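You operate a simulated robot arm through the tools that you are given. There is no shell and no other tool.

You run a simulated robot arm. Do the job below in one go: nothing can be reset, and whatever is moved stays where it is left.

JOB
Tip the corn sack into the fill hopper, then clip the lid shut.
Fine: the lift stays locked off; pull the string; the empty sack goes back on the table; both clips shut.

Only the result counts: the job must be done as asked and must still hold three seconds after the hand-in. Knocking over, shifting, dropping, spilling or breaking anything else fails it. A push-on lid holds only when it is set on centred and level and pressed home; a screw cap is set on level and turned clockwise until tight.

ROBOT AND FRAMES
A 7-joint arm with a two-finger parallel gripper, fixed in place. Base frame: the origin is on the floor under the middle of its stand, x ahead of it, y to its left, z up. Lengths are in m, angles in degrees, forces in N, time in s.
It reaches about 1.479 m from its shoulder. Its first joint turns from -166.0 to 166.0 degrees. Payload 4.4 kg.
The TCP is the grasp point between the finger pads, 0.023 m short of the fingertips. In the tool frame z runs along the fingers and y along their closing line. Largest opening 0.094 m; finger width 0.038, thickness 0.01; the body of the gripper, 0.054 by 0.096 m, starts 0.039 m behind the TCP.
Orientation is told as [roll, pitch, yaw] about the base's x, y, z axes, in that order, counted from this pose: with the fingers straight down and closing along the base's y, the tool's x points along the base's -x, its y along +y and its z along -z.

CONTROLS
- The arm moves only by the tool step_arm. Its argument "targets" is one flat list of numbers, 7 for each row, row after row: the shift along the tool's x, y, z in units of 25 mm (1.0 is 25 mm), then the turn, a rotation vector about the tool's x, y, z in units of 8 degrees (1.0 is 8 degrees), then the opening, from 0 (shut) to 1 (fully open). In form: [x, y, z, rx, ry, rz, grip, x, y, z, rx, ry, rz, grip, ...]. A call has 1 to 20 rows; each row shifts and turns the commanded pose from where the row before left it, along the tool's axes as they then stand. A call with a number of a shift or a turn outside -1 to 1 is refused whole. Each row takes 0.2 s and may step no farther than 0.05 m and 8.6 degrees from the row before; otherwise, or with a gripper value out of range, the whole call is refused. Where a pose cannot be reached the arm comes as near as it can. A force on the tool above 80 N (or 10 N above the force at the start of the call, whichever is more), or a blocked arm, ends the call early, and 0.2 s more pass. Each finger travels about 0.072 m/s and halts on what it meets, pressing with about 33 N; the grip force reading is that of the motor and also rises with nothing between the fingers. The clock runs only during rows and for 0.2 s after the last one: add rows that do not move to give the fingers time. The reply holds the time, the measured pose of the TCP, the force on the tool along the base axes, the opening and the grip force, in the units named above and with some noise, with the torque about the TCP (base axes, N m) and any sound that the robot's microphone picked up.
- Cameras (640 x 400 px; columns grow to the right, rows downward): "scene" is fixed at [0.0535, 0.4959, 1.5181]; the picture's right is [-0.16, -0.99, 0.00], its down [-0.30, 0.05, -0.95] and it looks along [0.94, -0.15, -0.31] (base axes); focal length 237 px, centre (320, 200). "wrist" rides on the gripper at [0.086, 0.016, -0.074] in the tool frame; the picture's right is [-0.18, 0.98, 0.00], its down [-0.58, -0.11, -0.81] and it looks along [-0.79, -0.15, 0.59] (tool axes); focal length 243 px, centre (320, 200). There is no depth. A picture from a camera that has moved, and an enlarged one, comes with that camera's place and axes in the base frame and with its lens. The place of the scene camera against the robot may be out by one fixed shift of up to 0.018 m in any direction.
- grab_frame(camera): a new picture of that camera. No time passes.
- enlarge(camera, box): a new picture of the part [left, top, right, bottom] of that camera's present view, enlarged. No time passes.
- close_job(): hands the job in; it is judged then, once.

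Places have to be worked out from the pictures, the camera data and where the tool is seen. Open the gripper and draw the arm clear of the work before you hand the job in, unless the task says otherwise.

The tools are called after "Request:" as name(argument=value, ...) on one line, values as JSON. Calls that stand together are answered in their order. step_arm: Moves the arm, as the interface text tells. Its arguments: {"type":"object","properties":{"targets":{"type":"array","items":{"type":"number"}}},"required":["targets"]} The other tools are called the same way: grab_frame (camera) takes a picture; enlarge (camera, box) takes an enlarged picture of a part of a camera's view; close_job () hands the job in.

At the start:

```text
time_s: 0.0
tcp_pos: [0.5487, 0.3513, 1.5439]
tool_rot: [0.0, -0.1, 0.0]
force: [-0.1, -0.4, 0.5]
ft_torque: [0.0, -0.01, -0.02]
opening: 0.0937
grip_force: 0.1
```

scene: 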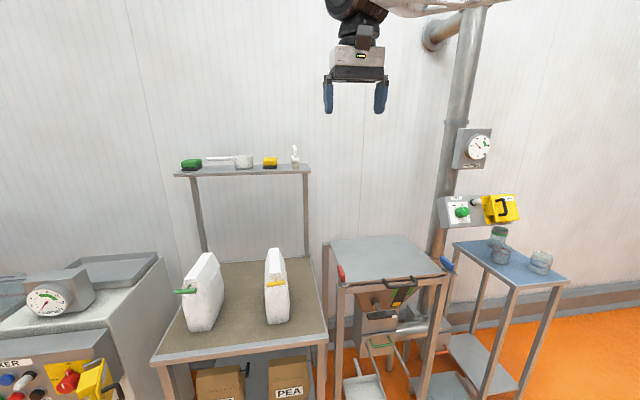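
wrist: 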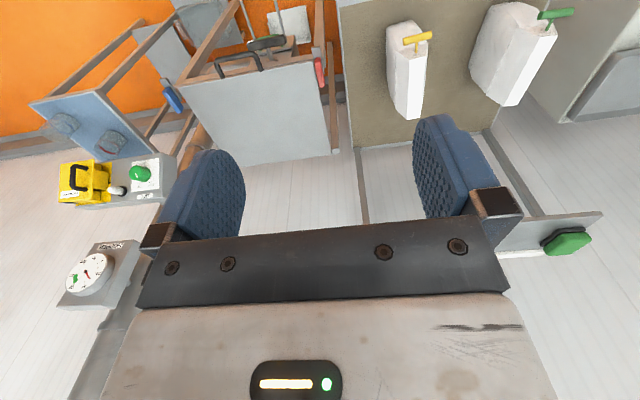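

I'll start by looking closely at the scene from both cameras before moving anything.

Request:
enlarge(camera="scene", box=[310, 220, 470, 400])

Request:
enlarge(camera="scene", box=[150, 230, 330, 400])

Request:
enlarge(camera="scene", box=[420, 110, 580, 220])

Request:
enlarge(camera="wrist", box=[160, 0, 360, 170])

Request:
enlarge(camera="scene", box=[0, 250, 180, 400])

```text
2.22 times, centred on (390, 310) of scene
camera zoom: at [0.0535, 0.4959, 1.5181], right [-0.16, -0.99, 0.0], down [-0.3, 0.05, -0.95], along [0.94, -0.15, -0.31], focal length 527 px, centre (164, -44)
```

zoom: 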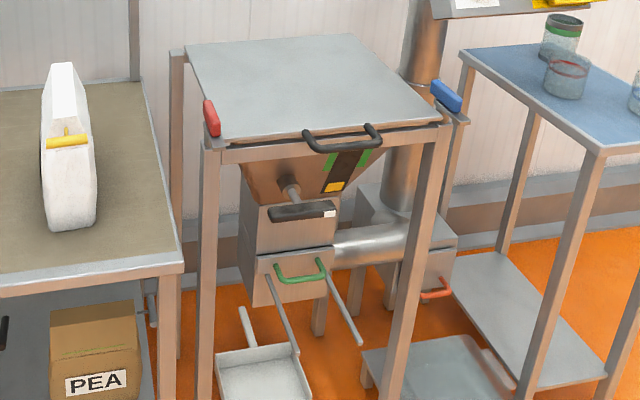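

```text
2.35 times, centred on (240, 315) of scene
camera zoom: at [0.0535, 0.4959, 1.5181], right [-0.16, -0.99, 0.0], down [-0.3, 0.05, -0.95], along [0.94, -0.15, -0.31], focal length 558 px, centre (508, -71)
```

zoom: 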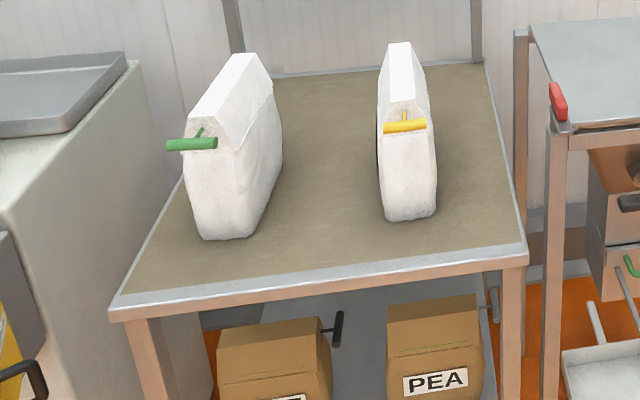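

```text
3.64 times, centred on (500, 165) of scene
camera zoom: at [0.0535, 0.4959, 1.5181], right [-0.16, -0.99, 0.0], down [-0.3, 0.05, -0.95], along [0.94, -0.15, -0.31], focal length 862 px, centre (-334, 327)
```

zoom: 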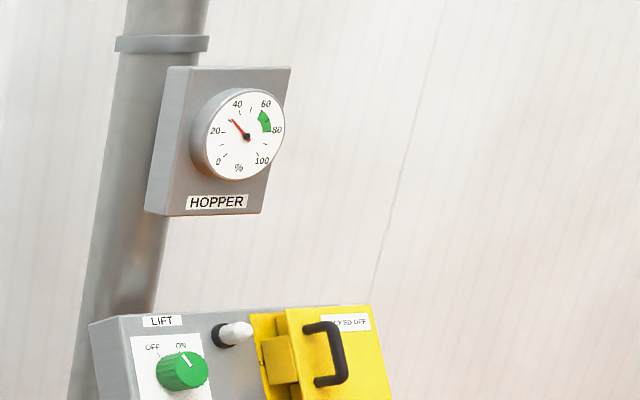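

```text
2.35 times, centred on (260, 85) of wrist
camera zoom: at [0.4604, 0.3675, 1.6178], right [0.18, 0.98, 0.0], down [0.58, -0.11, 0.81], along [0.79, -0.15, -0.59], focal length 571 px, centre (461, 471)
```

zoom: 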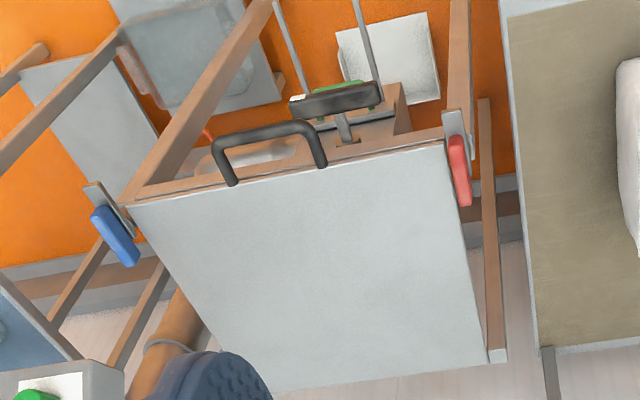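

```text
2.67 times, centred on (90, 325) of scene
camera zoom: at [0.0535, 0.4959, 1.5181], right [-0.16, -0.99, 0.0], down [-0.3, 0.05, -0.95], along [0.94, -0.15, -0.31], focal length 632 px, centre (933, -133)
```

zoom: 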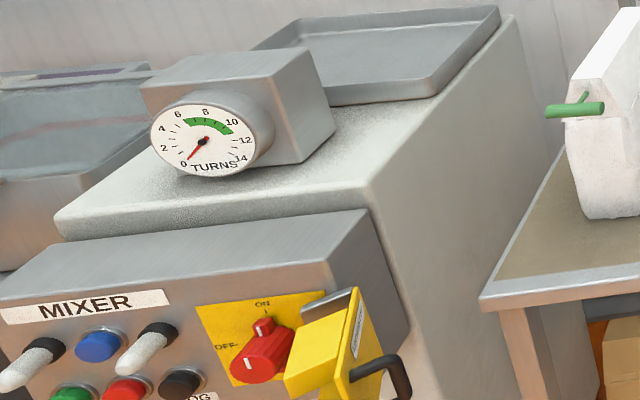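

The hopper lid works out at about x 0.73–1.05, y −0.07–0.30, z 0.98. The sack toggles are near (0.71, 0.53, 1.02) for yellow and (0.72, 0.81, 1.02) for green. I'll zoom in on the sacks, boxes, clips and hopper to tell which sack is corn.

Request:
enlarge(camera="scene", box=[180, 350, 330, 400])

Request:
enlarge(camera="wrist", box=[370, 0, 570, 130])

Request:
enlarge(camera="scene", box=[325, 255, 385, 300])

Request:
enlarge(camera="scene", box=[400, 245, 465, 295])

Request:
enlarge(camera="scene", box=[435, 185, 525, 235])

Request:
enlarge(camera="scene", box=[170, 140, 320, 180])

```text
4.27 times, centred on (255, 375) of scene
camera zoom: at [0.0535, 0.4959, 1.5181], right [-0.16, -0.99, 0.0], down [-0.3, 0.05, -0.95], along [0.94, -0.15, -0.31], focal length 1011 px, centre (597, -547)
```

zoom: 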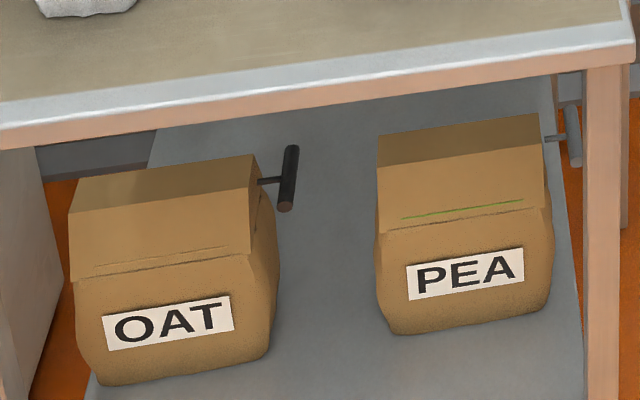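

```text
3.08 times, centred on (470, 65) of wrist
camera zoom: at [0.4604, 0.3675, 1.6178], right [0.18, 0.98, 0.0], down [0.58, -0.11, 0.81], along [0.79, -0.15, -0.59], focal length 746 px, centre (-142, 615)
```

zoom: 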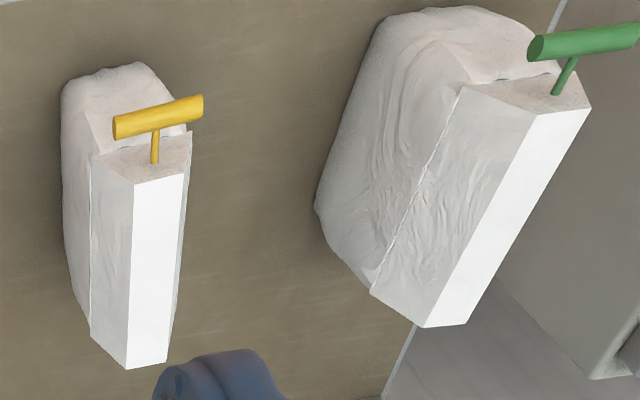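

```text
8.89 times, centred on (355, 278) of scene
camera zoom: at [0.0535, 0.4959, 1.5181], right [-0.16, -0.99, 0.0], down [-0.3, 0.05, -0.95], along [0.94, -0.15, -0.31], focal length 2107 px, centre (9, -489)
```

zoom: 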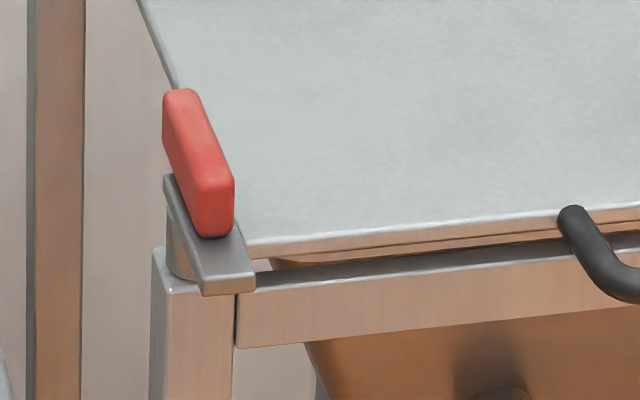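

```text
8.00 times, centred on (432, 270) of scene
camera zoom: at [0.0535, 0.4959, 1.5181], right [-0.16, -0.99, 0.0], down [-0.3, 0.05, -0.95], along [0.94, -0.15, -0.31], focal length 1896 px, centre (-580, -360)
```

zoom: 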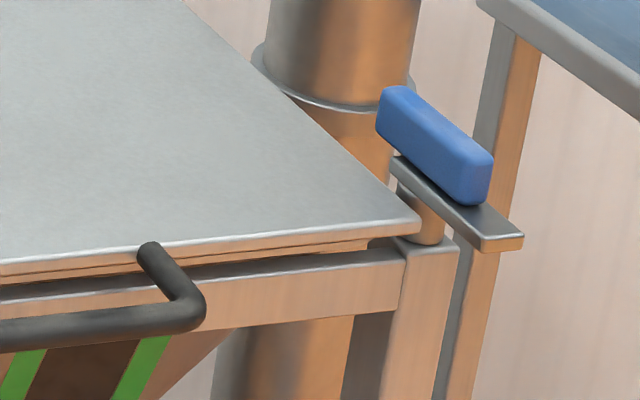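

```text
7.11 times, centred on (480, 210) of scene
camera zoom: at [0.0535, 0.4959, 1.5181], right [-0.16, -0.99, 0.0], down [-0.3, 0.05, -0.95], along [0.94, -0.15, -0.31], focal length 1685 px, centre (-818, 129)
```

zoom: 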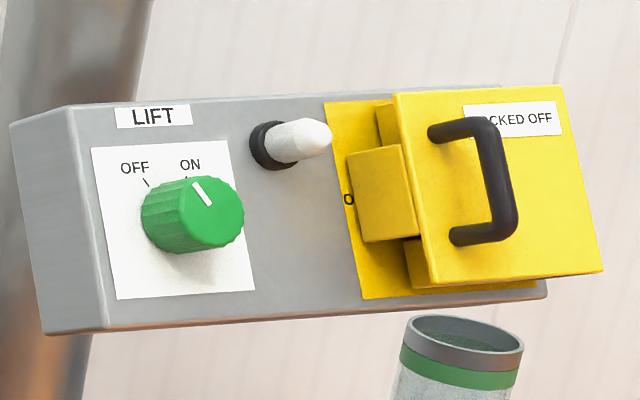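

```text
4.27 times, centred on (245, 160) of scene
camera zoom: at [0.0535, 0.4959, 1.5181], right [-0.16, -0.99, 0.0], down [-0.3, 0.05, -0.95], along [0.94, -0.15, -0.31], focal length 1011 px, centre (640, 371)
```

zoom: 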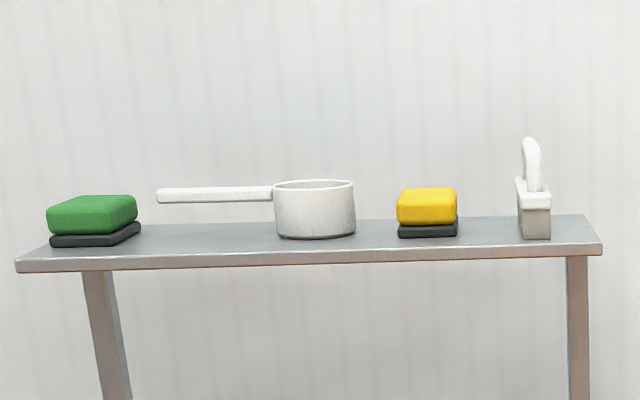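

The brown sacks under the table are OAT and PEA. The two white ones show no label on the sides I can see, and both clips look swung clear of the lid. I'll move the wrist camera round to view the sacks' other faces.

Request:
step_arm(targets=[-0.3, 1, 0.15, 0, 0, 0, 1, -0.3, 1, 0.15, 0, 0, 0, 1, -0.3, 1, 0.15, 0, 0, 0, 1, -0.3, 1, 0.15, 0, 0, 0, 1, -0.3, 1, 0.15, 0, 0, 0, 1, -0.3, 1, 0.15, 0, 0, 0, 1, -0.3, 1, 0.15, 0, 0, 0, 1, -0.3, 1, 0.15, 0, 0, 0, 1, -0.3, 1, 0.15, 0, 0, 0, 1, -0.3, 1, 0.15, 0, 0, 0, 1, -0.3, 1, 0.15, 0, 0, 0, 1, -0.3, 1, 0.15, 0, 0, 0, 1, -0.3, 1, 0.15, 0, 0, 0, 1, -0.3, 1, 0.15, 0, 0, 0, 1, -0.3, 1, 0.15, 0, 0, 0, 1, -0.3, 1, 0.15, 0, 0, 0, 1, -0.3, 1, 0.15, 0, 0, 0, 1, -0.3, 1, 0.15, 0, 0, 0, 1, -0.3, 1, 0.15, 0, 0, 0, 1, -0.3, 1, 0.15, 0, 0, 0, 1])

```text
time_s: 4.2
tcp_pos: [0.6956, 0.8486, 1.4646]
tool_rot: [0.1, 0.0, -0.1]
force: [-0.3, -1.2, 1.2]
ft_torque: [0.03, -0.02, 0.02]
opening: 0.0937
grip_force: 0.1
out of reach, approached as far as the arm can: row 20
```

The TCP is now at (0.70, 0.85, 1.46), near the reach limit. I'll turn the wrist so its camera looks back towards −y at the sacks.

Request:
step_arm(targets=[0, 0, 0.5, 0, 0, 1, 1, 0, 0, 0.5, 0, 0, 1, 1, 0, 0, 0.5, 0, 0, 1, 1, 0, 0, 0.5, 0, 0, 1, 1, 0, 0, 0.5, 0, 0, 1, 1, 0, 0, 0, 0, 0, 1, 1, 0, 0, 0, 0, 0, 1, 1, 0, 0, 0, 0, 0, 1, 1, 0, 0, 0, 0, 0, 1, 1, 0, 0, 0, 0, 0, 1, 1, 0, 0, 0, 0, 0, 1, 1])

Request:
grab_frame(camera="wrist")

Request:
grab_frame(camera="scene")

```text
time_s: 6.6
tcp_pos: [0.6944, 0.8453, 1.4043]
tool_rot: [0.0, 0.0, -88.1]
force: [0.9, -0.6, 0.9]
ft_torque: [0.0, 0.03, 0.01]
opening: 0.0942
grip_force: 0.0
```

```text
taken
camera wrist: at [0.7067, 0.9338, 1.4771], right [0.99, -0.15, 0.0], down [-0.09, -0.58, 0.81], along [-0.12, -0.8, -0.59], focal length 243 px, centre (320, 200)
```

wrist: 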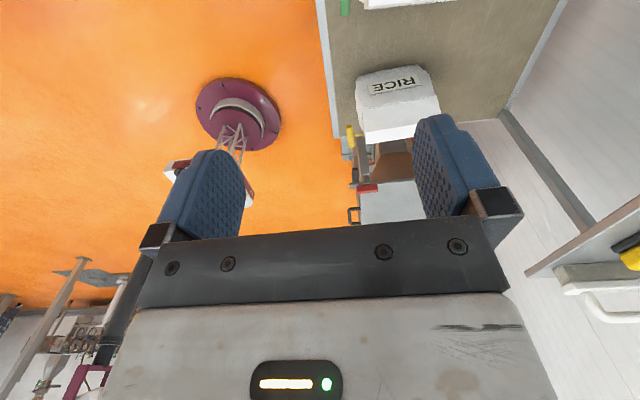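

```text
taken
```

scene: 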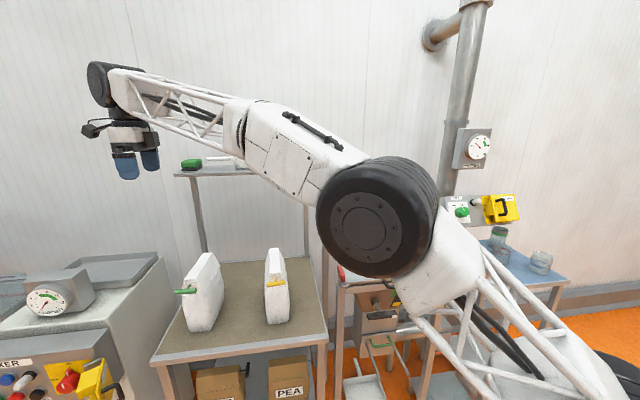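

The yellow-toggle sack is labelled RICE, so yellow isn't corn. I'll tilt the camera down to read the matching face of the green-toggle sack.

Request:
step_arm(targets=[0, 0, 0, 0, 1, 0, 1, 0, 0, 0, 0, 1, 0, 1, 0, 0, 0, 0, 1, 0, 1, 0, 0, 0, 0, 1, 0, 1])

Request:
grab_frame(camera="wrist")

```text
time_s: 7.6
tcp_pos: [0.6941, 0.8467, 1.4028]
tool_rot: [0.0, 32.1, -88.0]
force: [-0.3, -0.4, -0.4]
ft_torque: [0.01, -0.01, 0.01]
opening: 0.0942
grip_force: 0.0
```

```text
taken
camera wrist: at [0.7088, 0.8815, 1.5112], right [0.99, -0.12, -0.1], down [-0.08, -0.92, 0.37], along [-0.14, -0.36, -0.92], focal length 243 px, centre (320, 200)
```

wrist: 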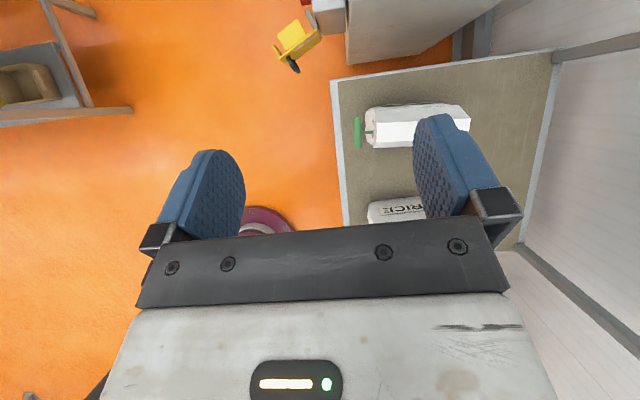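

The green sack's side is hidden from directly above. I'll move the camera further to +y and lower it a little so I can see that face.

Request:
step_arm(targets=[0, 0, 0, 0, -1, 0, 1, 0, 0, 0, 0, -1, 0, 1, 0.82, 0, 0.79, 0, 0, 0, 1, 0.82, 0, 0.79, 0, 0, 0, 1, 0.82, 0, 0.79, 0, 0, 0, 1, 0.82, 0, 0.79, 0, 0, 0, 1, 0.82, 0, 0.79, 0, 0, 0, 1, 0.82, 0, 0.79, 0, 0, 0, 1])

Request:
grab_frame(camera="wrist")

```text
time_s: 9.4
tcp_pos: [0.6893, 0.9946, 1.3234]
tool_rot: [0.0, 16.0, -88.0]
force: [-0.2, -0.3, -0.4]
ft_torque: [0.01, 0.01, 0.02]
opening: 0.094
grip_force: 0.1
```

```text
taken
camera wrist: at [0.7023, 1.0584, 1.4183], right [0.99, -0.14, -0.05], down [-0.08, -0.79, 0.61], along [-0.13, -0.6, -0.79], focal length 243 px, centre (320, 200)
```

wrist: 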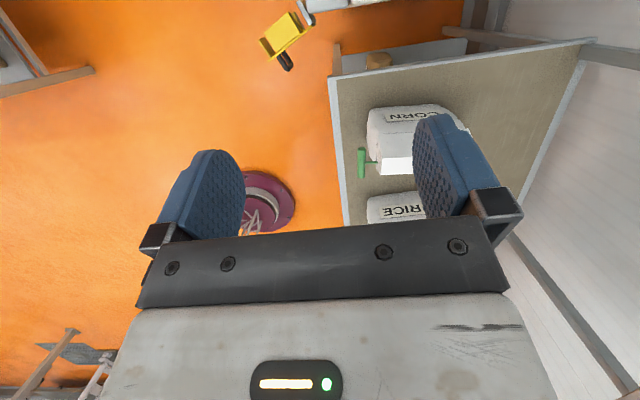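

The green-toggle sack reads CORN, so that's the one to tip. I'll zoom in on it for its geometry.

Request:
enlarge(camera="wrist", box=[320, 70, 520, 230])

Request:
enlarge(camera="scene", box=[160, 240, 260, 340])

```text
2.50 times, centred on (420, 150) of wrist
camera zoom: at [0.7023, 1.0584, 1.4183], right [0.99, -0.14, -0.05], down [-0.08, -0.79, 0.61], along [-0.13, -0.6, -0.79], focal length 606 px, centre (70, 325)
```

zoom: 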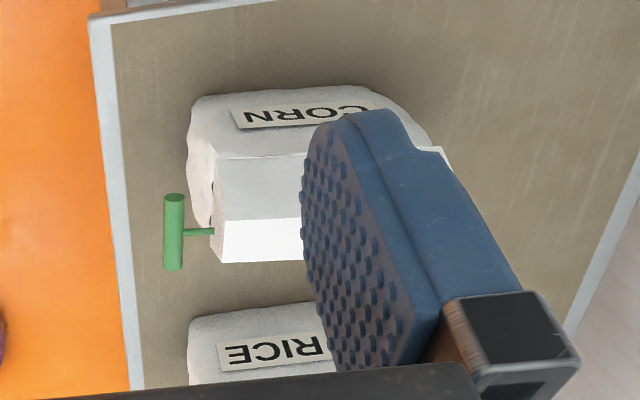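

```text
4.00 times, centred on (210, 290) of scene
camera zoom: at [0.0535, 0.4959, 1.5181], right [-0.16, -0.99, 0.0], down [-0.3, 0.05, -0.95], along [0.94, -0.15, -0.31], focal length 948 px, centre (760, -160)
```

zoom: 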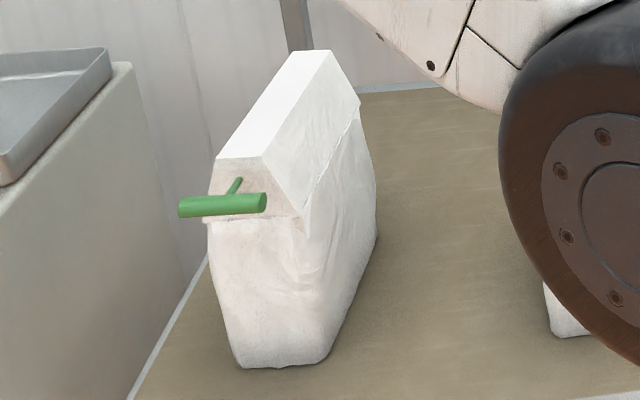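

CORN confirmed. Next I'll inspect the hopper: lid hinge, handle and clips. I'll bring the camera back to look at it from in front.

Request:
step_arm(targets=[0, 0, 0, 0, -1, 0, 1, 0, 0, 0, 0, -1, 0, 1, -1, 0, 0, 0, 0, 0, 1, -1, 0, 0, 0, 0, 0, 1, -1, 0, 0, 0, 0, 0, 1, -1, 0, 0, 0, 0, 0, 1, -1, 0, 0, 0, 0, 0, 1, -1, 0, 0, 0, 0, 0, 1, -1, 0, 0, 0, 0, 0, 1, -1, 0, 0, 0, 0, 0, 1, -1, 0, 0, 0, 0, 0, 1, -1, 0, 0, 0, 0, 0, 1, -1, 0, 0, 0, 0, 0, 1, -1, 0, 0, 0, 0, 0, 1, -1, 0, 0, 0, 0, 0, 1, -1, 0, 0, 0, 0, 0, 1, -1, 0, 0, 0, 0, 0, 1, -1, 0, 0, 0, 0, 0, 1, -1, 0, 0, 0, 0, 0, 1, -1, 0, 0, 0, 0, 0, 1])

Request:
step_arm(targets=[-1, -0.035, 0, 0, 0, -1, 1, -0.985, -0.174, 0, 0, 0, -1, 1, -0.951, -0.309, 0, 0, 0, -1, 1, -0.899, -0.438, 0, 0, 0, -1, 1, -0.829, -0.559, 0, 0, 0, -1, 1, -0.743, -0.669, 0, 0, 0, -1, 1, -0.643, -0.766, 0, 0, 0, -1, 1, -0.53, -0.848, 0, 0, 0, -1, 1, -0.407, -0.914, 0, 0, 0, -1, 1, -0.276, -0.961, 0, 0, 0, -1, 1, -0.139, -0.99, 0, 0, 0, -1, 1, 0, -1, 0, 0, 0, 0, 1, 0, -1, 0, 0, 0, 0, 1, 0, -1, 0, 0, 0, 0, 1, 0, -1, 0, 0, 0, 0, 1, 0, -1, 0, 0, 0, 0, 1, 0, -1, 0, 0, 0, 0, 1])

Request:
grab_frame(camera="wrist")

Request:
grab_frame(camera="scene")

```text
time_s: 13.6
tcp_pos: [0.6955, 0.535, 1.2834]
tool_rot: [-0.1, 3.9, -88.0]
force: [1.0, 0.3, 0.8]
ft_torque: [0.01, 0.03, -0.05]
opening: 0.094
grip_force: 0.1
out of reach, approached as far as the arm can: row 1, 2
```

```text
time_s: 17.2
tcp_pos: [0.698, 0.1123, 1.2562]
tool_rot: [4.0, 0.1, 0.0]
force: [0.1, 0.5, -0.7]
ft_torque: [0.02, -0.02, 0.0]
opening: 0.0939
grip_force: 0.1
```

```text
taken
camera wrist: at [0.6097, 0.1222, 1.3306], right [0.18, 0.98, 0.07], down [0.58, -0.16, 0.8], along [0.79, -0.11, -0.6], focal length 243 px, centre (320, 200)
```

wrist: 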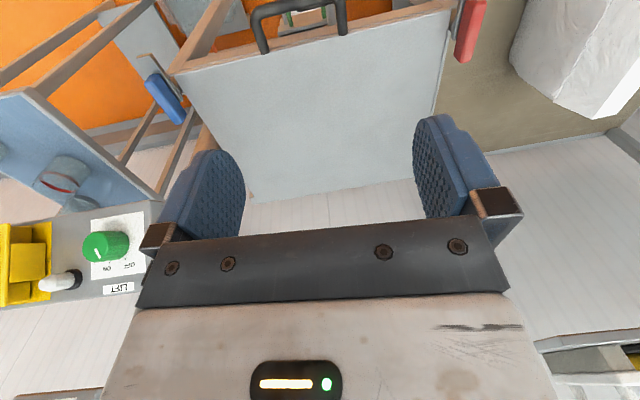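

```text
taken
```

scene: 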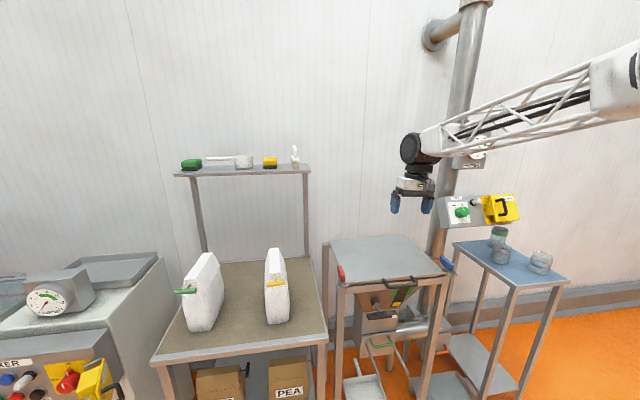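

There's a small 4° residual roll to correct. I'll zoom in on the handle, clips and the lid's back edge from here.

Request:
step_arm(targets=[0, 0, 0, 0.5, 0, 0, 1])

Request:
enlarge(camera="wrist", box=[110, 0, 270, 130])

Request:
enlarge(camera="wrist", box=[370, 0, 530, 110])

Request:
enlarge(camera="wrist", box=[170, 0, 490, 210])

Request:
enlarge(camera="scene", box=[320, 225, 470, 330])

```text
time_s: 17.6
tcp_pos: [0.6972, 0.1118, 1.2554]
tool_rot: [0.0, 0.2, 0.0]
force: [-0.5, 0.9, -0.4]
ft_torque: [-0.01, -0.01, -0.01]
opening: 0.0939
grip_force: 0.1
```

```text
3.08 times, centred on (190, 65) of wrist
camera zoom: at [0.6097, 0.1285, 1.3291], right [0.18, 0.98, 0.0], down [0.58, -0.11, 0.8], along [0.79, -0.15, -0.59], focal length 746 px, centre (720, 615)
```

zoom: 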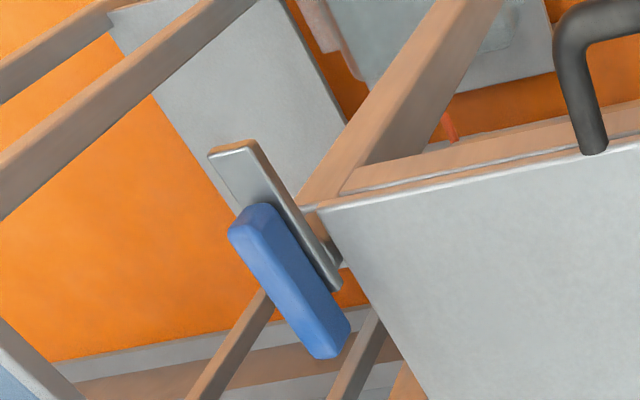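

```text
3.64 times, centred on (450, 55) of wrist
camera zoom: at [0.6097, 0.1285, 1.3291], right [0.18, 0.98, 0.0], down [0.58, -0.11, 0.8], along [0.79, -0.15, -0.59], focal length 882 px, centre (-153, 727)
```

zoom: 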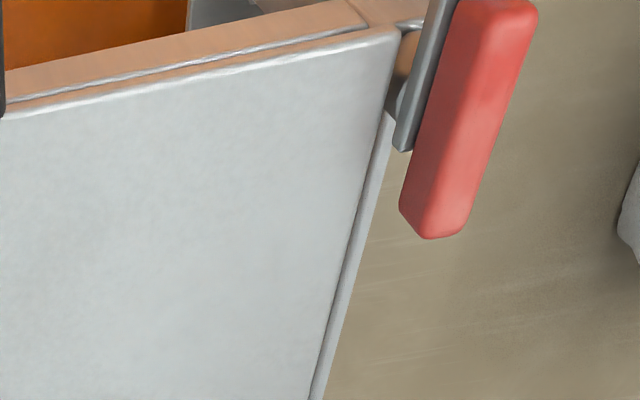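

```text
1.90 times, centred on (330, 105) of wrist
camera zoom: at [0.6097, 0.1285, 1.3291], right [0.18, 0.98, 0.0], down [0.58, -0.11, 0.8], along [0.79, -0.15, -0.59], focal length 462 px, centre (301, 381)
```

zoom: 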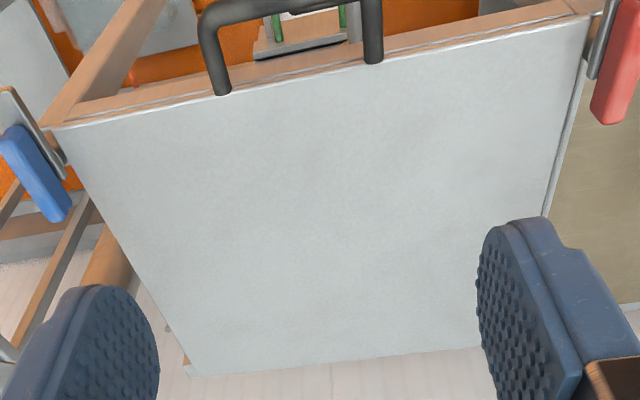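

```text
3.81 times, centred on (395, 278) of scene
camera zoom: at [0.0535, 0.4959, 1.5181], right [-0.16, -0.99, 0.0], down [-0.3, 0.05, -0.95], along [0.94, -0.15, -0.31], focal length 903 px, centre (34, -95)
```

zoom: 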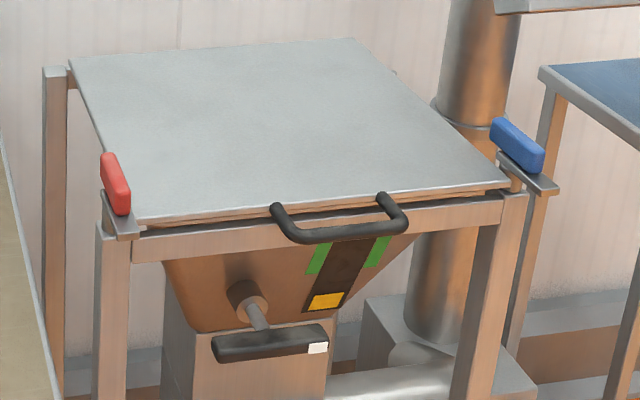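

The handle is a U-bar projecting forward from the lid's front edge, with its bar near x 0.687, y 0.06–0.16, z 0.98. I need to know whether the back edge is hinged, so I'll zoom in on it.

Request:
enlarge(camera="wrist", box=[240, 150, 440, 230])

Request:
enlarge(camera="scene", box=[320, 228, 420, 268])

Request:
enlarge(camera="scene", box=[370, 270, 450, 320])

```text
3.20 times, centred on (340, 190) of wrist
camera zoom: at [0.6097, 0.1285, 1.3291], right [0.18, 0.98, 0.0], down [0.58, -0.11, 0.8], along [0.79, -0.15, -0.59], focal length 776 px, centre (256, 232)
```

zoom: 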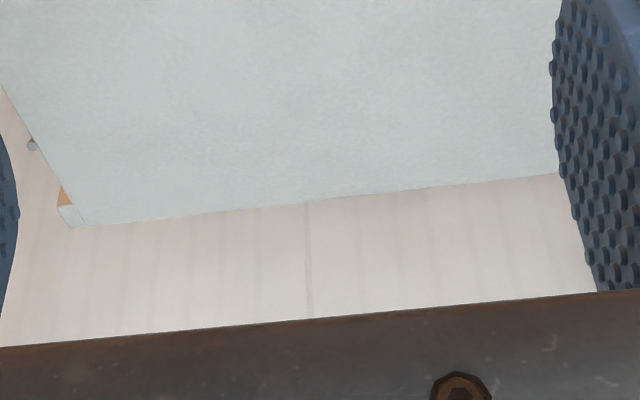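

```text
6.40 times, centred on (370, 248) of scene
camera zoom: at [0.0535, 0.4959, 1.5181], right [-0.16, -0.99, 0.0], down [-0.3, 0.05, -0.95], along [0.94, -0.15, -0.31], focal length 1517 px, centre (0, -107)
```

zoom: 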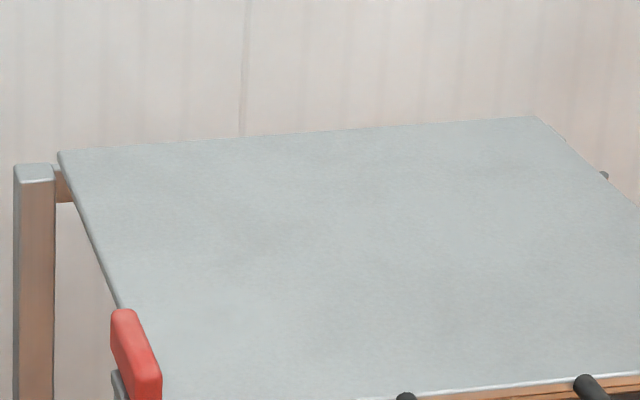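

```text
8.00 times, centred on (410, 295) of scene
camera zoom: at [0.0535, 0.4959, 1.5181], right [-0.16, -0.99, 0.0], down [-0.3, 0.05, -0.95], along [0.94, -0.15, -0.31], focal length 1896 px, centre (-400, -560)
```

zoom: 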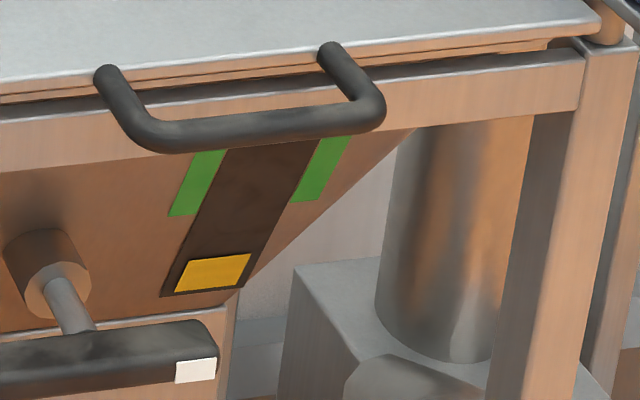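

Triangulating the two wrist views against each other gives consistent values:

| Item | x | y | z |
|---|---|---|---|
| Lid | 0.746–1.077 | −0.10–0.30 | about 0.952 |
| Handle legs | – | 0.041 and 0.154 | about 0.952 |
| Handle bar | about 0.70 | – | about 0.952 |
| Corn sack ridge | 0.762–0.934 | about 0.815 | 1.018 |

I'll turn the gripper so its fingers point forward and close vertically on the handle.

Request:
step_arm(targets=[0.545, 0, 0, 0, 0, 1, 1, 0.54, -0.076, 0, 0, 0, 1, 1, 0.524, -0.15, 0, 0, 0, 1, 1, 0.498, -0.222, 0, 0, 0, 1, 1, 0.462, -0.289, 0, 0, 0, 1, 1, 0.417, -0.35, 0, 0, 0, 1, 1, 0.365, -0.405, 0, 0, 0, 1, 1, 0.305, -0.452, 0, 0, 0, 1, 1, 0.239, -0.49, 0, 0, 0, 1, 1, 0.168, -0.518, 0, 0, 0, 1, 1, 0.095, -0.537, 0, 0, 0, 1, 1, 0, 0, 0, 0, 0, 0.25, 1])

Request:
step_arm(targets=[0, 0, 0, -1, 0, 0, 1, 0, 0, 0, -1, 0, 0, 1, 0, 0, 0, -1, 0, 0, 1, 0, 0, 0, -1, 0, 0, 1, 0, 0, 0, -1, 0, 0, 1, 0, 0, 0, -1, 0, 0, 1, 0, 0, 0, -1, 0, 0, 1, 0, 0, 0, -0.5, 0, 0, 1])

Request:
grab_frame(camera="wrist")

Request:
grab_frame(camera="scene")

```text
time_s: 20.2
tcp_pos: [0.5454, 0.1106, 1.2563]
tool_rot: [-0.1, 0.0, -90.1]
force: [-0.6, -0.4, -0.3]
ft_torque: [-0.01, -0.01, 0.0]
opening: 0.094
grip_force: 0.0
```

```text
time_s: 22.0
tcp_pos: [0.5446, 0.112, 1.2546]
tool_rot: [59.8, -0.1, -89.8]
force: [-0.9, 0.0, -0.4]
ft_torque: [-0.02, 0.02, -0.01]
opening: 0.0941
grip_force: 0.2
```

```text
taken
camera wrist: at [0.4882, 0.1985, 1.3047], right [0.49, -0.18, 0.85], down [-0.75, -0.58, 0.31], along [0.44, -0.79, -0.43], focal length 243 px, centre (320, 200)
```

wrist: 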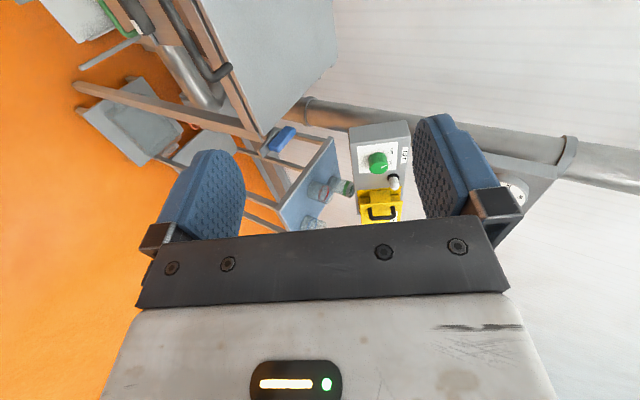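

```text
taken
```

scene: 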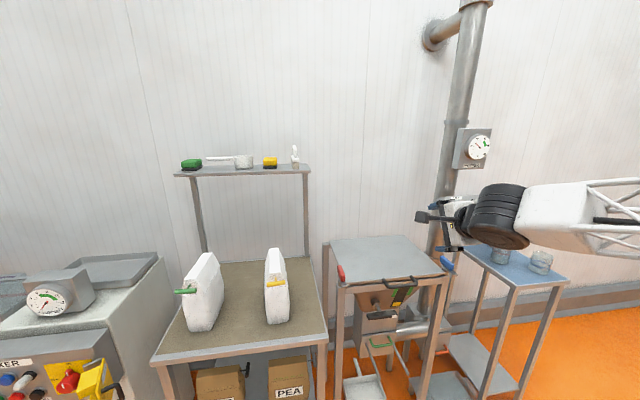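

The arm reached the forward-pointing pose. I'll bring it to about 0.11 m short of the handle along the approach line, with the fingers half open.

Request:
step_arm(targets=[-0.0725, -0.92, 0.852, 0, 0, 0, 0.5, -0.0725, -0.92, 0.852, 0, 0, 0, 0.5, -0.0725, -0.92, 0.852, 0, 0, 0, 0.5, -0.0725, -0.92, 0.852, 0, 0, 0, 0.5, -0.0725, -0.92, 0.852, 0, 0, 0, 0.5, -0.0725, -0.92, 0.852, 0, 0, 0, 0.5, -0.0725, -0.92, 0.852, 0, 0, 0, 0.5, -0.0725, -0.92, 0.852, 0, 0, 0, 0.5])

Request:
grab_frame(camera="wrist")

Request:
enlarge(camera="scene", box=[320, 225, 470, 330])

```text
time_s: 23.8
tcp_pos: [0.5993, 0.0989, 1.0105]
tool_rot: [60.0, 0.1, -90.0]
force: [1.5, -0.3, 0.7]
ft_torque: [0.02, 0.01, 0.0]
opening: 0.0467
grip_force: 0.1
```

```text
taken
camera wrist: at [0.5423, 0.1843, 1.0611], right [0.49, -0.18, 0.85], down [-0.75, -0.58, 0.31], along [0.44, -0.79, -0.43], focal length 243 px, centre (320, 200)
```

wrist: 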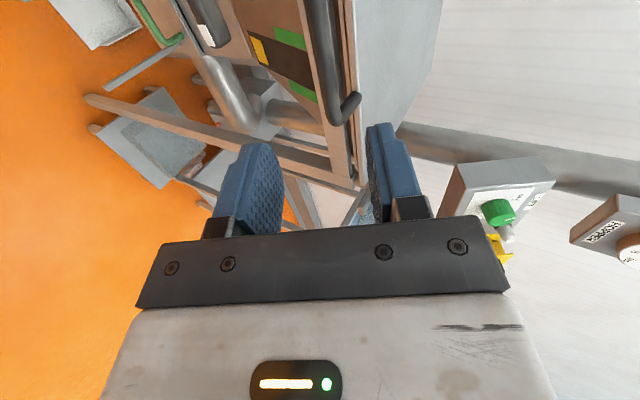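

```text
3.81 times, centred on (395, 278) of scene
camera zoom: at [0.0535, 0.4959, 1.5181], right [-0.16, -0.99, 0.0], down [-0.3, 0.05, -0.95], along [0.94, -0.15, -0.31], focal length 903 px, centre (34, -95)
```

zoom: 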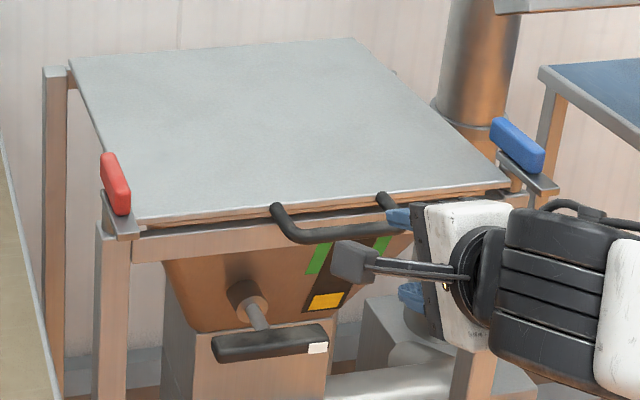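

The bar appears between the finger lines ahead. I'll zoom in to refine the bar's position before closing in.

Request:
enlarge(camera="wrist", box=[230, 0, 430, 160])

```text
2.50 times, centred on (330, 80) of wrist
camera zoom: at [0.5423, 0.1843, 1.0611], right [0.49, -0.18, 0.85], down [-0.75, -0.58, 0.31], along [0.44, -0.79, -0.43], focal length 606 px, centre (295, 500)
```

zoom: 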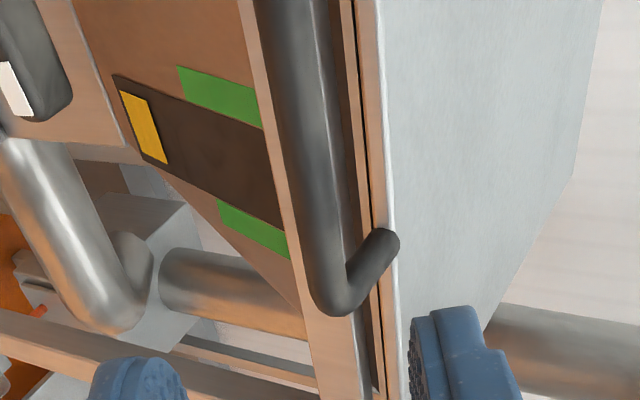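

The bar refines to x ≈ 0.698, z ≈ 0.958, about 14 mm thick. I'll move in along the tool axis so the bar sits between the pads, then check before closing.

Request:
step_arm(targets=[0, 0.026, 0.745, 0, 0, 0, 0.5, 0, 0.026, 0.745, 0, 0, 0, 0.5, 0, 0.026, 0.745, 0, 0, 0, 0.5, 0, 0.026, 0.745, 0, 0, 0, 0.5, 0, 0.026, 0.745, 0, 0, 0, 0.5, 0, 0.026, 0.745, 0, 0, 0, 0.5])

Request:
grab_frame(camera="wrist")

Request:
enlarge(camera="scene", box=[350, 250, 450, 320])

```text
time_s: 25.2
tcp_pos: [0.6888, 0.0922, 0.9933]
tool_rot: [59.5, -0.1, -89.7]
force: [-84.7, -7.5, 25.2]
ft_torque: [0.38, 2.92, 0.98]
opening: 0.0563
grip_force: 10.6
out of reach, approached as far as the arm can: row 3, 4, 5, 6
stopped in row 6: the force on the tool passed its limit at 158 N (the readings are from after the stop); the commanded pose is now the measured one
```

```text
taken
camera wrist: at [0.6314, 0.1787, 1.0444], right [0.5, -0.18, 0.85], down [-0.75, -0.58, 0.31], along [0.44, -0.79, -0.43], focal length 243 px, centre (320, 200)
```

wrist: 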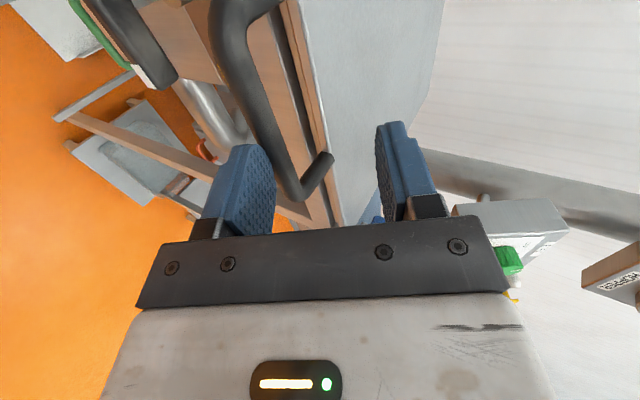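

```text
5.71 times, centred on (400, 285) of scene
camera zoom: at [0.0535, 0.4959, 1.5181], right [-0.16, -0.99, 0.0], down [-0.3, 0.05, -0.95], along [0.94, -0.15, -0.31], focal length 1354 px, centre (-137, -286)
```

zoom: 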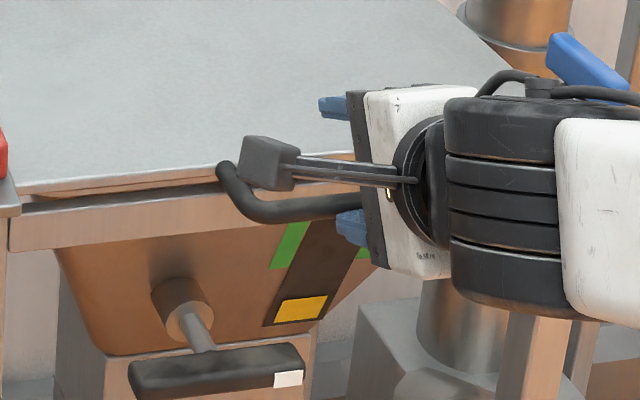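

The arm couldn't get low enough in this orientation, so the lower finger pushed against the bar. I'm backing straight off now.

Request:
step_arm(targets=[0, 0, -0.5, 0, 0, 0, 0.5, 0, 0, -1, 0, 0, 0, 0.5, 0, 0, -1, 0, 0, 0, 0.5])

Request:
grab_frame(camera="wrist")

Request:
grab_frame(camera="scene")

```text
time_s: 26.0
tcp_pos: [0.6359, 0.096, 1.0263]
tool_rot: [59.4, 0.1, -89.7]
force: [-0.3, 0.3, -0.2]
ft_torque: [-0.01, -0.01, -0.01]
opening: 0.0472
grip_force: 0.1
```

```text
taken
camera wrist: at [0.5778, 0.1815, 1.077], right [0.5, -0.18, 0.85], down [-0.75, -0.58, 0.32], along [0.44, -0.79, -0.43], focal length 243 px, centre (320, 200)
```

wrist: 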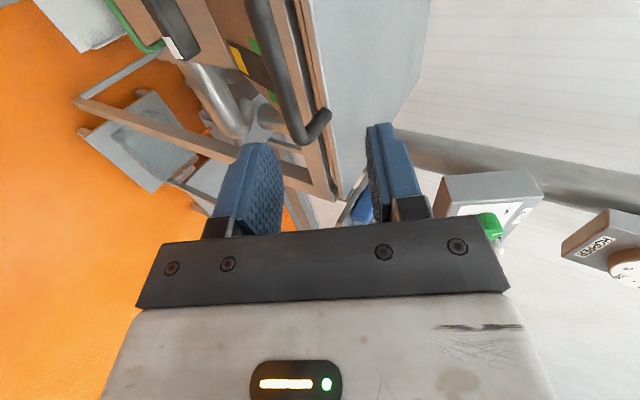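

```text
taken
```

scene: 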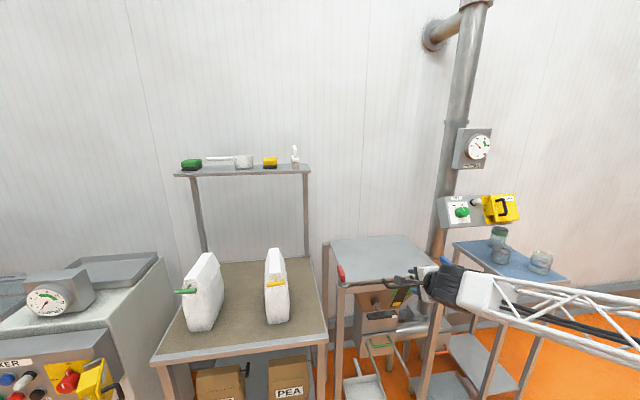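

The handle is clear and the lid looks undisturbed. I'll go to a straight-down tool pose, which reaches well here, keeping the fingers closing along x so one slips between the bar and the lid.

Request:
step_arm(targets=[0, 0.87, -0.5, 0, 0, 0, 0.45, 0, 0.87, -0.5, 0, 0, 0, 0.45, 0, 0, 0, 1, 0, 0, 0.45, 0, 0, 0, 1, 0, 0, 0.45, 0, 0, 0, 1, 0, 0, 0.45, 0, 0, 0, 1, 0, 0, 0.45, 0, 0, 0, 1, 0, 0, 0.45, 0, 0, 0, 1, 0, 0, 0.45, 0, 0, 0, 1, 0, 0, 0.45, 0, 0, 0, 0.43, 0, 0, 0.45])

Request:
grab_frame(camera="wrist")

```text
time_s: 28.2
tcp_pos: [0.6371, 0.0924, 1.0734]
tool_rot: [0.0, 0.0, -89.7]
force: [-0.2, 0.0, -0.5]
ft_torque: [0.0, -0.03, 0.02]
opening: 0.0424
grip_force: 0.0
```

```text
taken
camera wrist: at [0.6521, 0.1793, 1.1481], right [0.98, -0.18, 0.0], down [-0.11, -0.58, 0.81], along [-0.15, -0.79, -0.59], focal length 243 px, centre (320, 200)
```

wrist: 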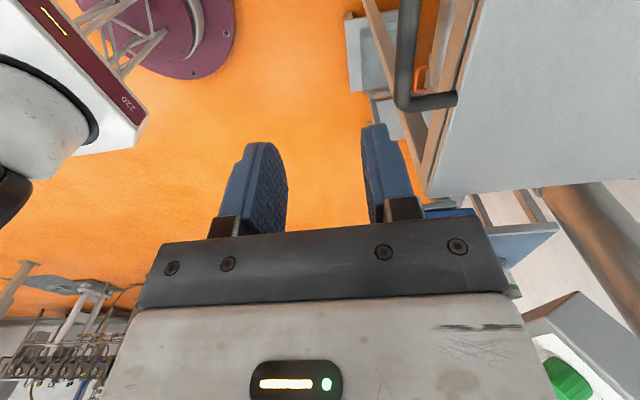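

From above the bar reads x ≈ 0.70 with about 35 mm of clear gap to the lid edge. I'll go over it and come down partway, then check alignment.

Request:
step_arm(targets=[0.067, 0.84, 0, 0, 0, 0, 0.4, 0.067, 0.84, 0, 0, 0, 0, 0.4, 0.067, 0.84, 0, 0, 0, 0, 0.4, 0, 0, 0.9, 0, 0, 0, 0.4, 0, 0, 0.9, 0, 0, 0, 0.4])

Request:
grab_frame(camera="wrist")

Request:
enlarge(camera="wrist", box=[220, 60, 440, 240])

```text
time_s: 29.4
tcp_pos: [0.7, 0.0958, 1.0289]
tool_rot: [0.1, 0.1, -89.8]
force: [-0.1, 1.1, -0.2]
ft_torque: [-0.04, -0.01, -0.01]
opening: 0.0378
grip_force: 0.0
```

```text
taken
camera wrist: at [0.7154, 0.1824, 1.1022], right [0.98, -0.18, 0.0], down [-0.11, -0.58, 0.81], along [-0.14, -0.79, -0.59], focal length 243 px, centre (320, 200)
```

wrist: 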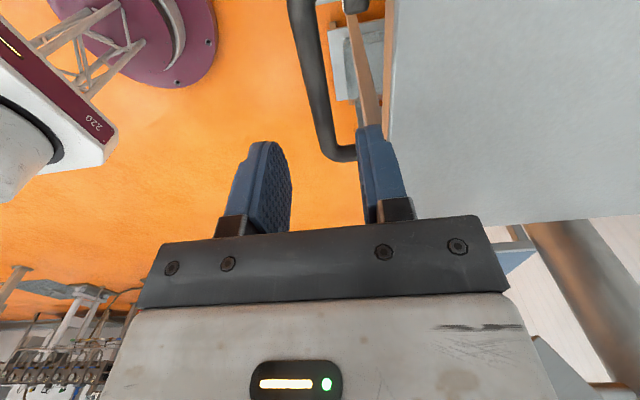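

```text
2.22 times, centred on (330, 150) of wrist
camera zoom: at [0.7154, 0.1824, 1.1022], right [0.98, -0.18, 0.0], down [-0.11, -0.58, 0.81], along [-0.14, -0.79, -0.59], focal length 539 px, centre (298, 311)
```

zoom: 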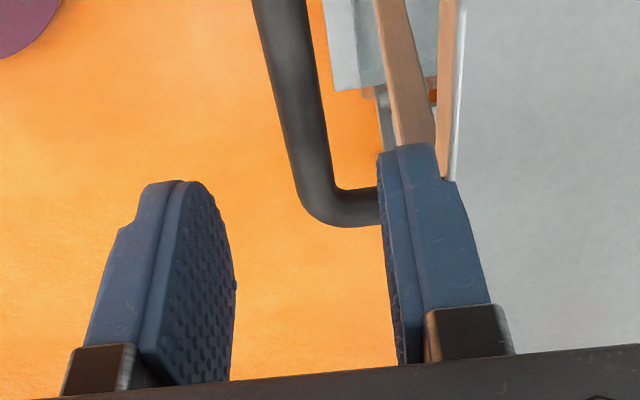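

The bar lies between the two fingers. I'll descend to bar height, z ≈ 0.957.

Request:
step_arm(targets=[0, 0, 0.7, 0, 0, 0, 0.4, 0, 0, 0.7, 0, 0, 0, 0.4, 0, 0, 0.7, 0, 0, 0, 0.4, 0, 0, 0.7, 0, 0, 0, 0.4])

Request:
enlarge(camera="wrist", box=[220, 60, 440, 240])

Request:
enlarge(camera="scene", box=[350, 230, 450, 310])

```text
time_s: 30.4
tcp_pos: [0.7002, 0.0976, 0.958]
tool_rot: [0.1, 0.0, -89.8]
force: [0.6, -1.6, -0.4]
ft_torque: [0.03, 0.02, 0.0]
opening: 0.0377
grip_force: 0.1
```

```text
2.22 times, centred on (330, 150) of wrist
camera zoom: at [0.7153, 0.1846, 1.0325], right [0.98, -0.18, 0.0], down [-0.11, -0.58, 0.81], along [-0.14, -0.79, -0.59], focal length 539 px, centre (298, 311)
```

zoom: 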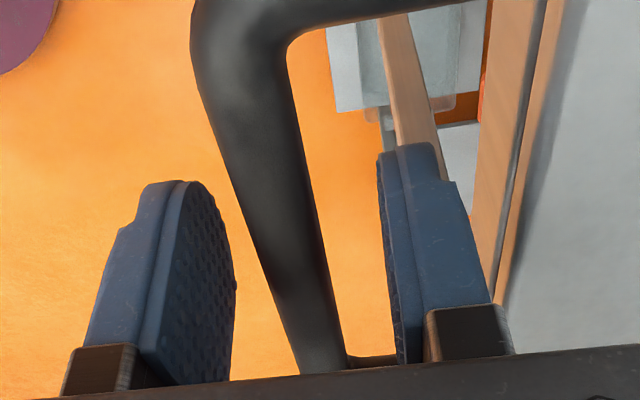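

```text
5.00 times, centred on (400, 270) of scene
camera zoom: at [0.0535, 0.4959, 1.5181], right [-0.16, -0.99, 0.0], down [-0.3, 0.05, -0.95], along [0.94, -0.15, -0.31], focal length 1185 px, centre (-80, -150)
```

zoom: 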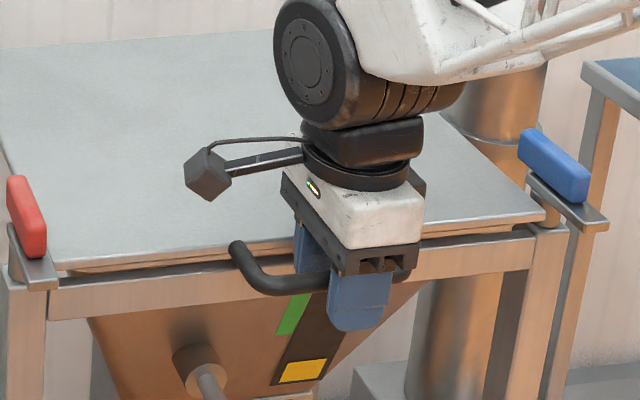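

The bar is centred between the fingers with no contact. I'll close on it.

Request:
step_arm(targets=[0, 0, 0, 0, 0, 0, 0, 0, 0, 0, 0, 0, 0, 0, 0, 0, 0, 0, 0, 0, 0])

```text
time_s: 31.2
tcp_pos: [0.7009, 0.0977, 0.9597]
tool_rot: [0.1, 0.0, -89.7]
force: [21.5, 0.1, -5.3]
ft_torque: [-0.19, -0.06, 1.67]
opening: 0.0136
grip_force: 45.1
```

The bar is gripped at 13.6 mm. I'll lift about 10° along the assumed hinge arc (hinge near x 1.078) and check how the lid responds.

Request:
step_arm(targets=[0, 0.02, -0.65, 0, 0, 0, 0, 0, 0.05, -0.65, 0, 0, 0, 0, 0, 0.09, -0.65, 0, 0, 0, 0, 0, 0.12, -0.65, 0, 0, 0, 0])

Request:
grab_frame(camera="scene")

Request:
enlarge(camera="scene", box=[320, 220, 470, 320])

```text
time_s: 32.2
tcp_pos: [0.7075, 0.0981, 1.0231]
tool_rot: [-0.1, 0.0, -89.8]
force: [0.2, 10.8, -6.4]
ft_torque: [0.56, 0.09, 1.71]
opening: 0.014
grip_force: 44.8
```

```text
taken
```

scene: 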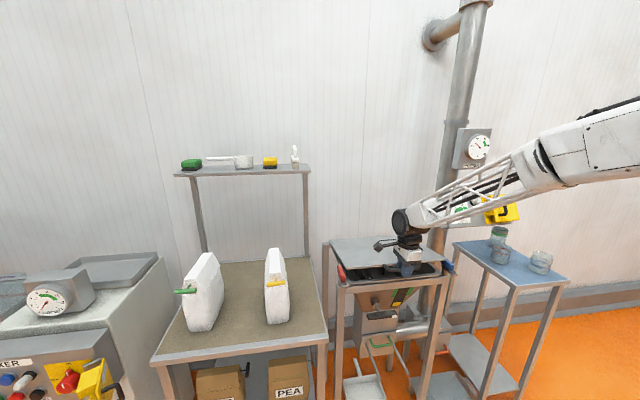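

```text
4.00 times, centred on (395, 270) of scene
camera zoom: at [0.0535, 0.4959, 1.5181], right [-0.16, -0.99, 0.0], down [-0.3, 0.05, -0.95], along [0.94, -0.15, -0.31], focal length 948 px, centre (20, -80)
```

zoom: 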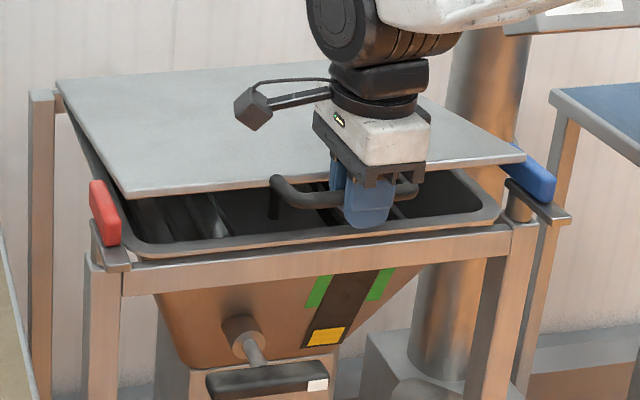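

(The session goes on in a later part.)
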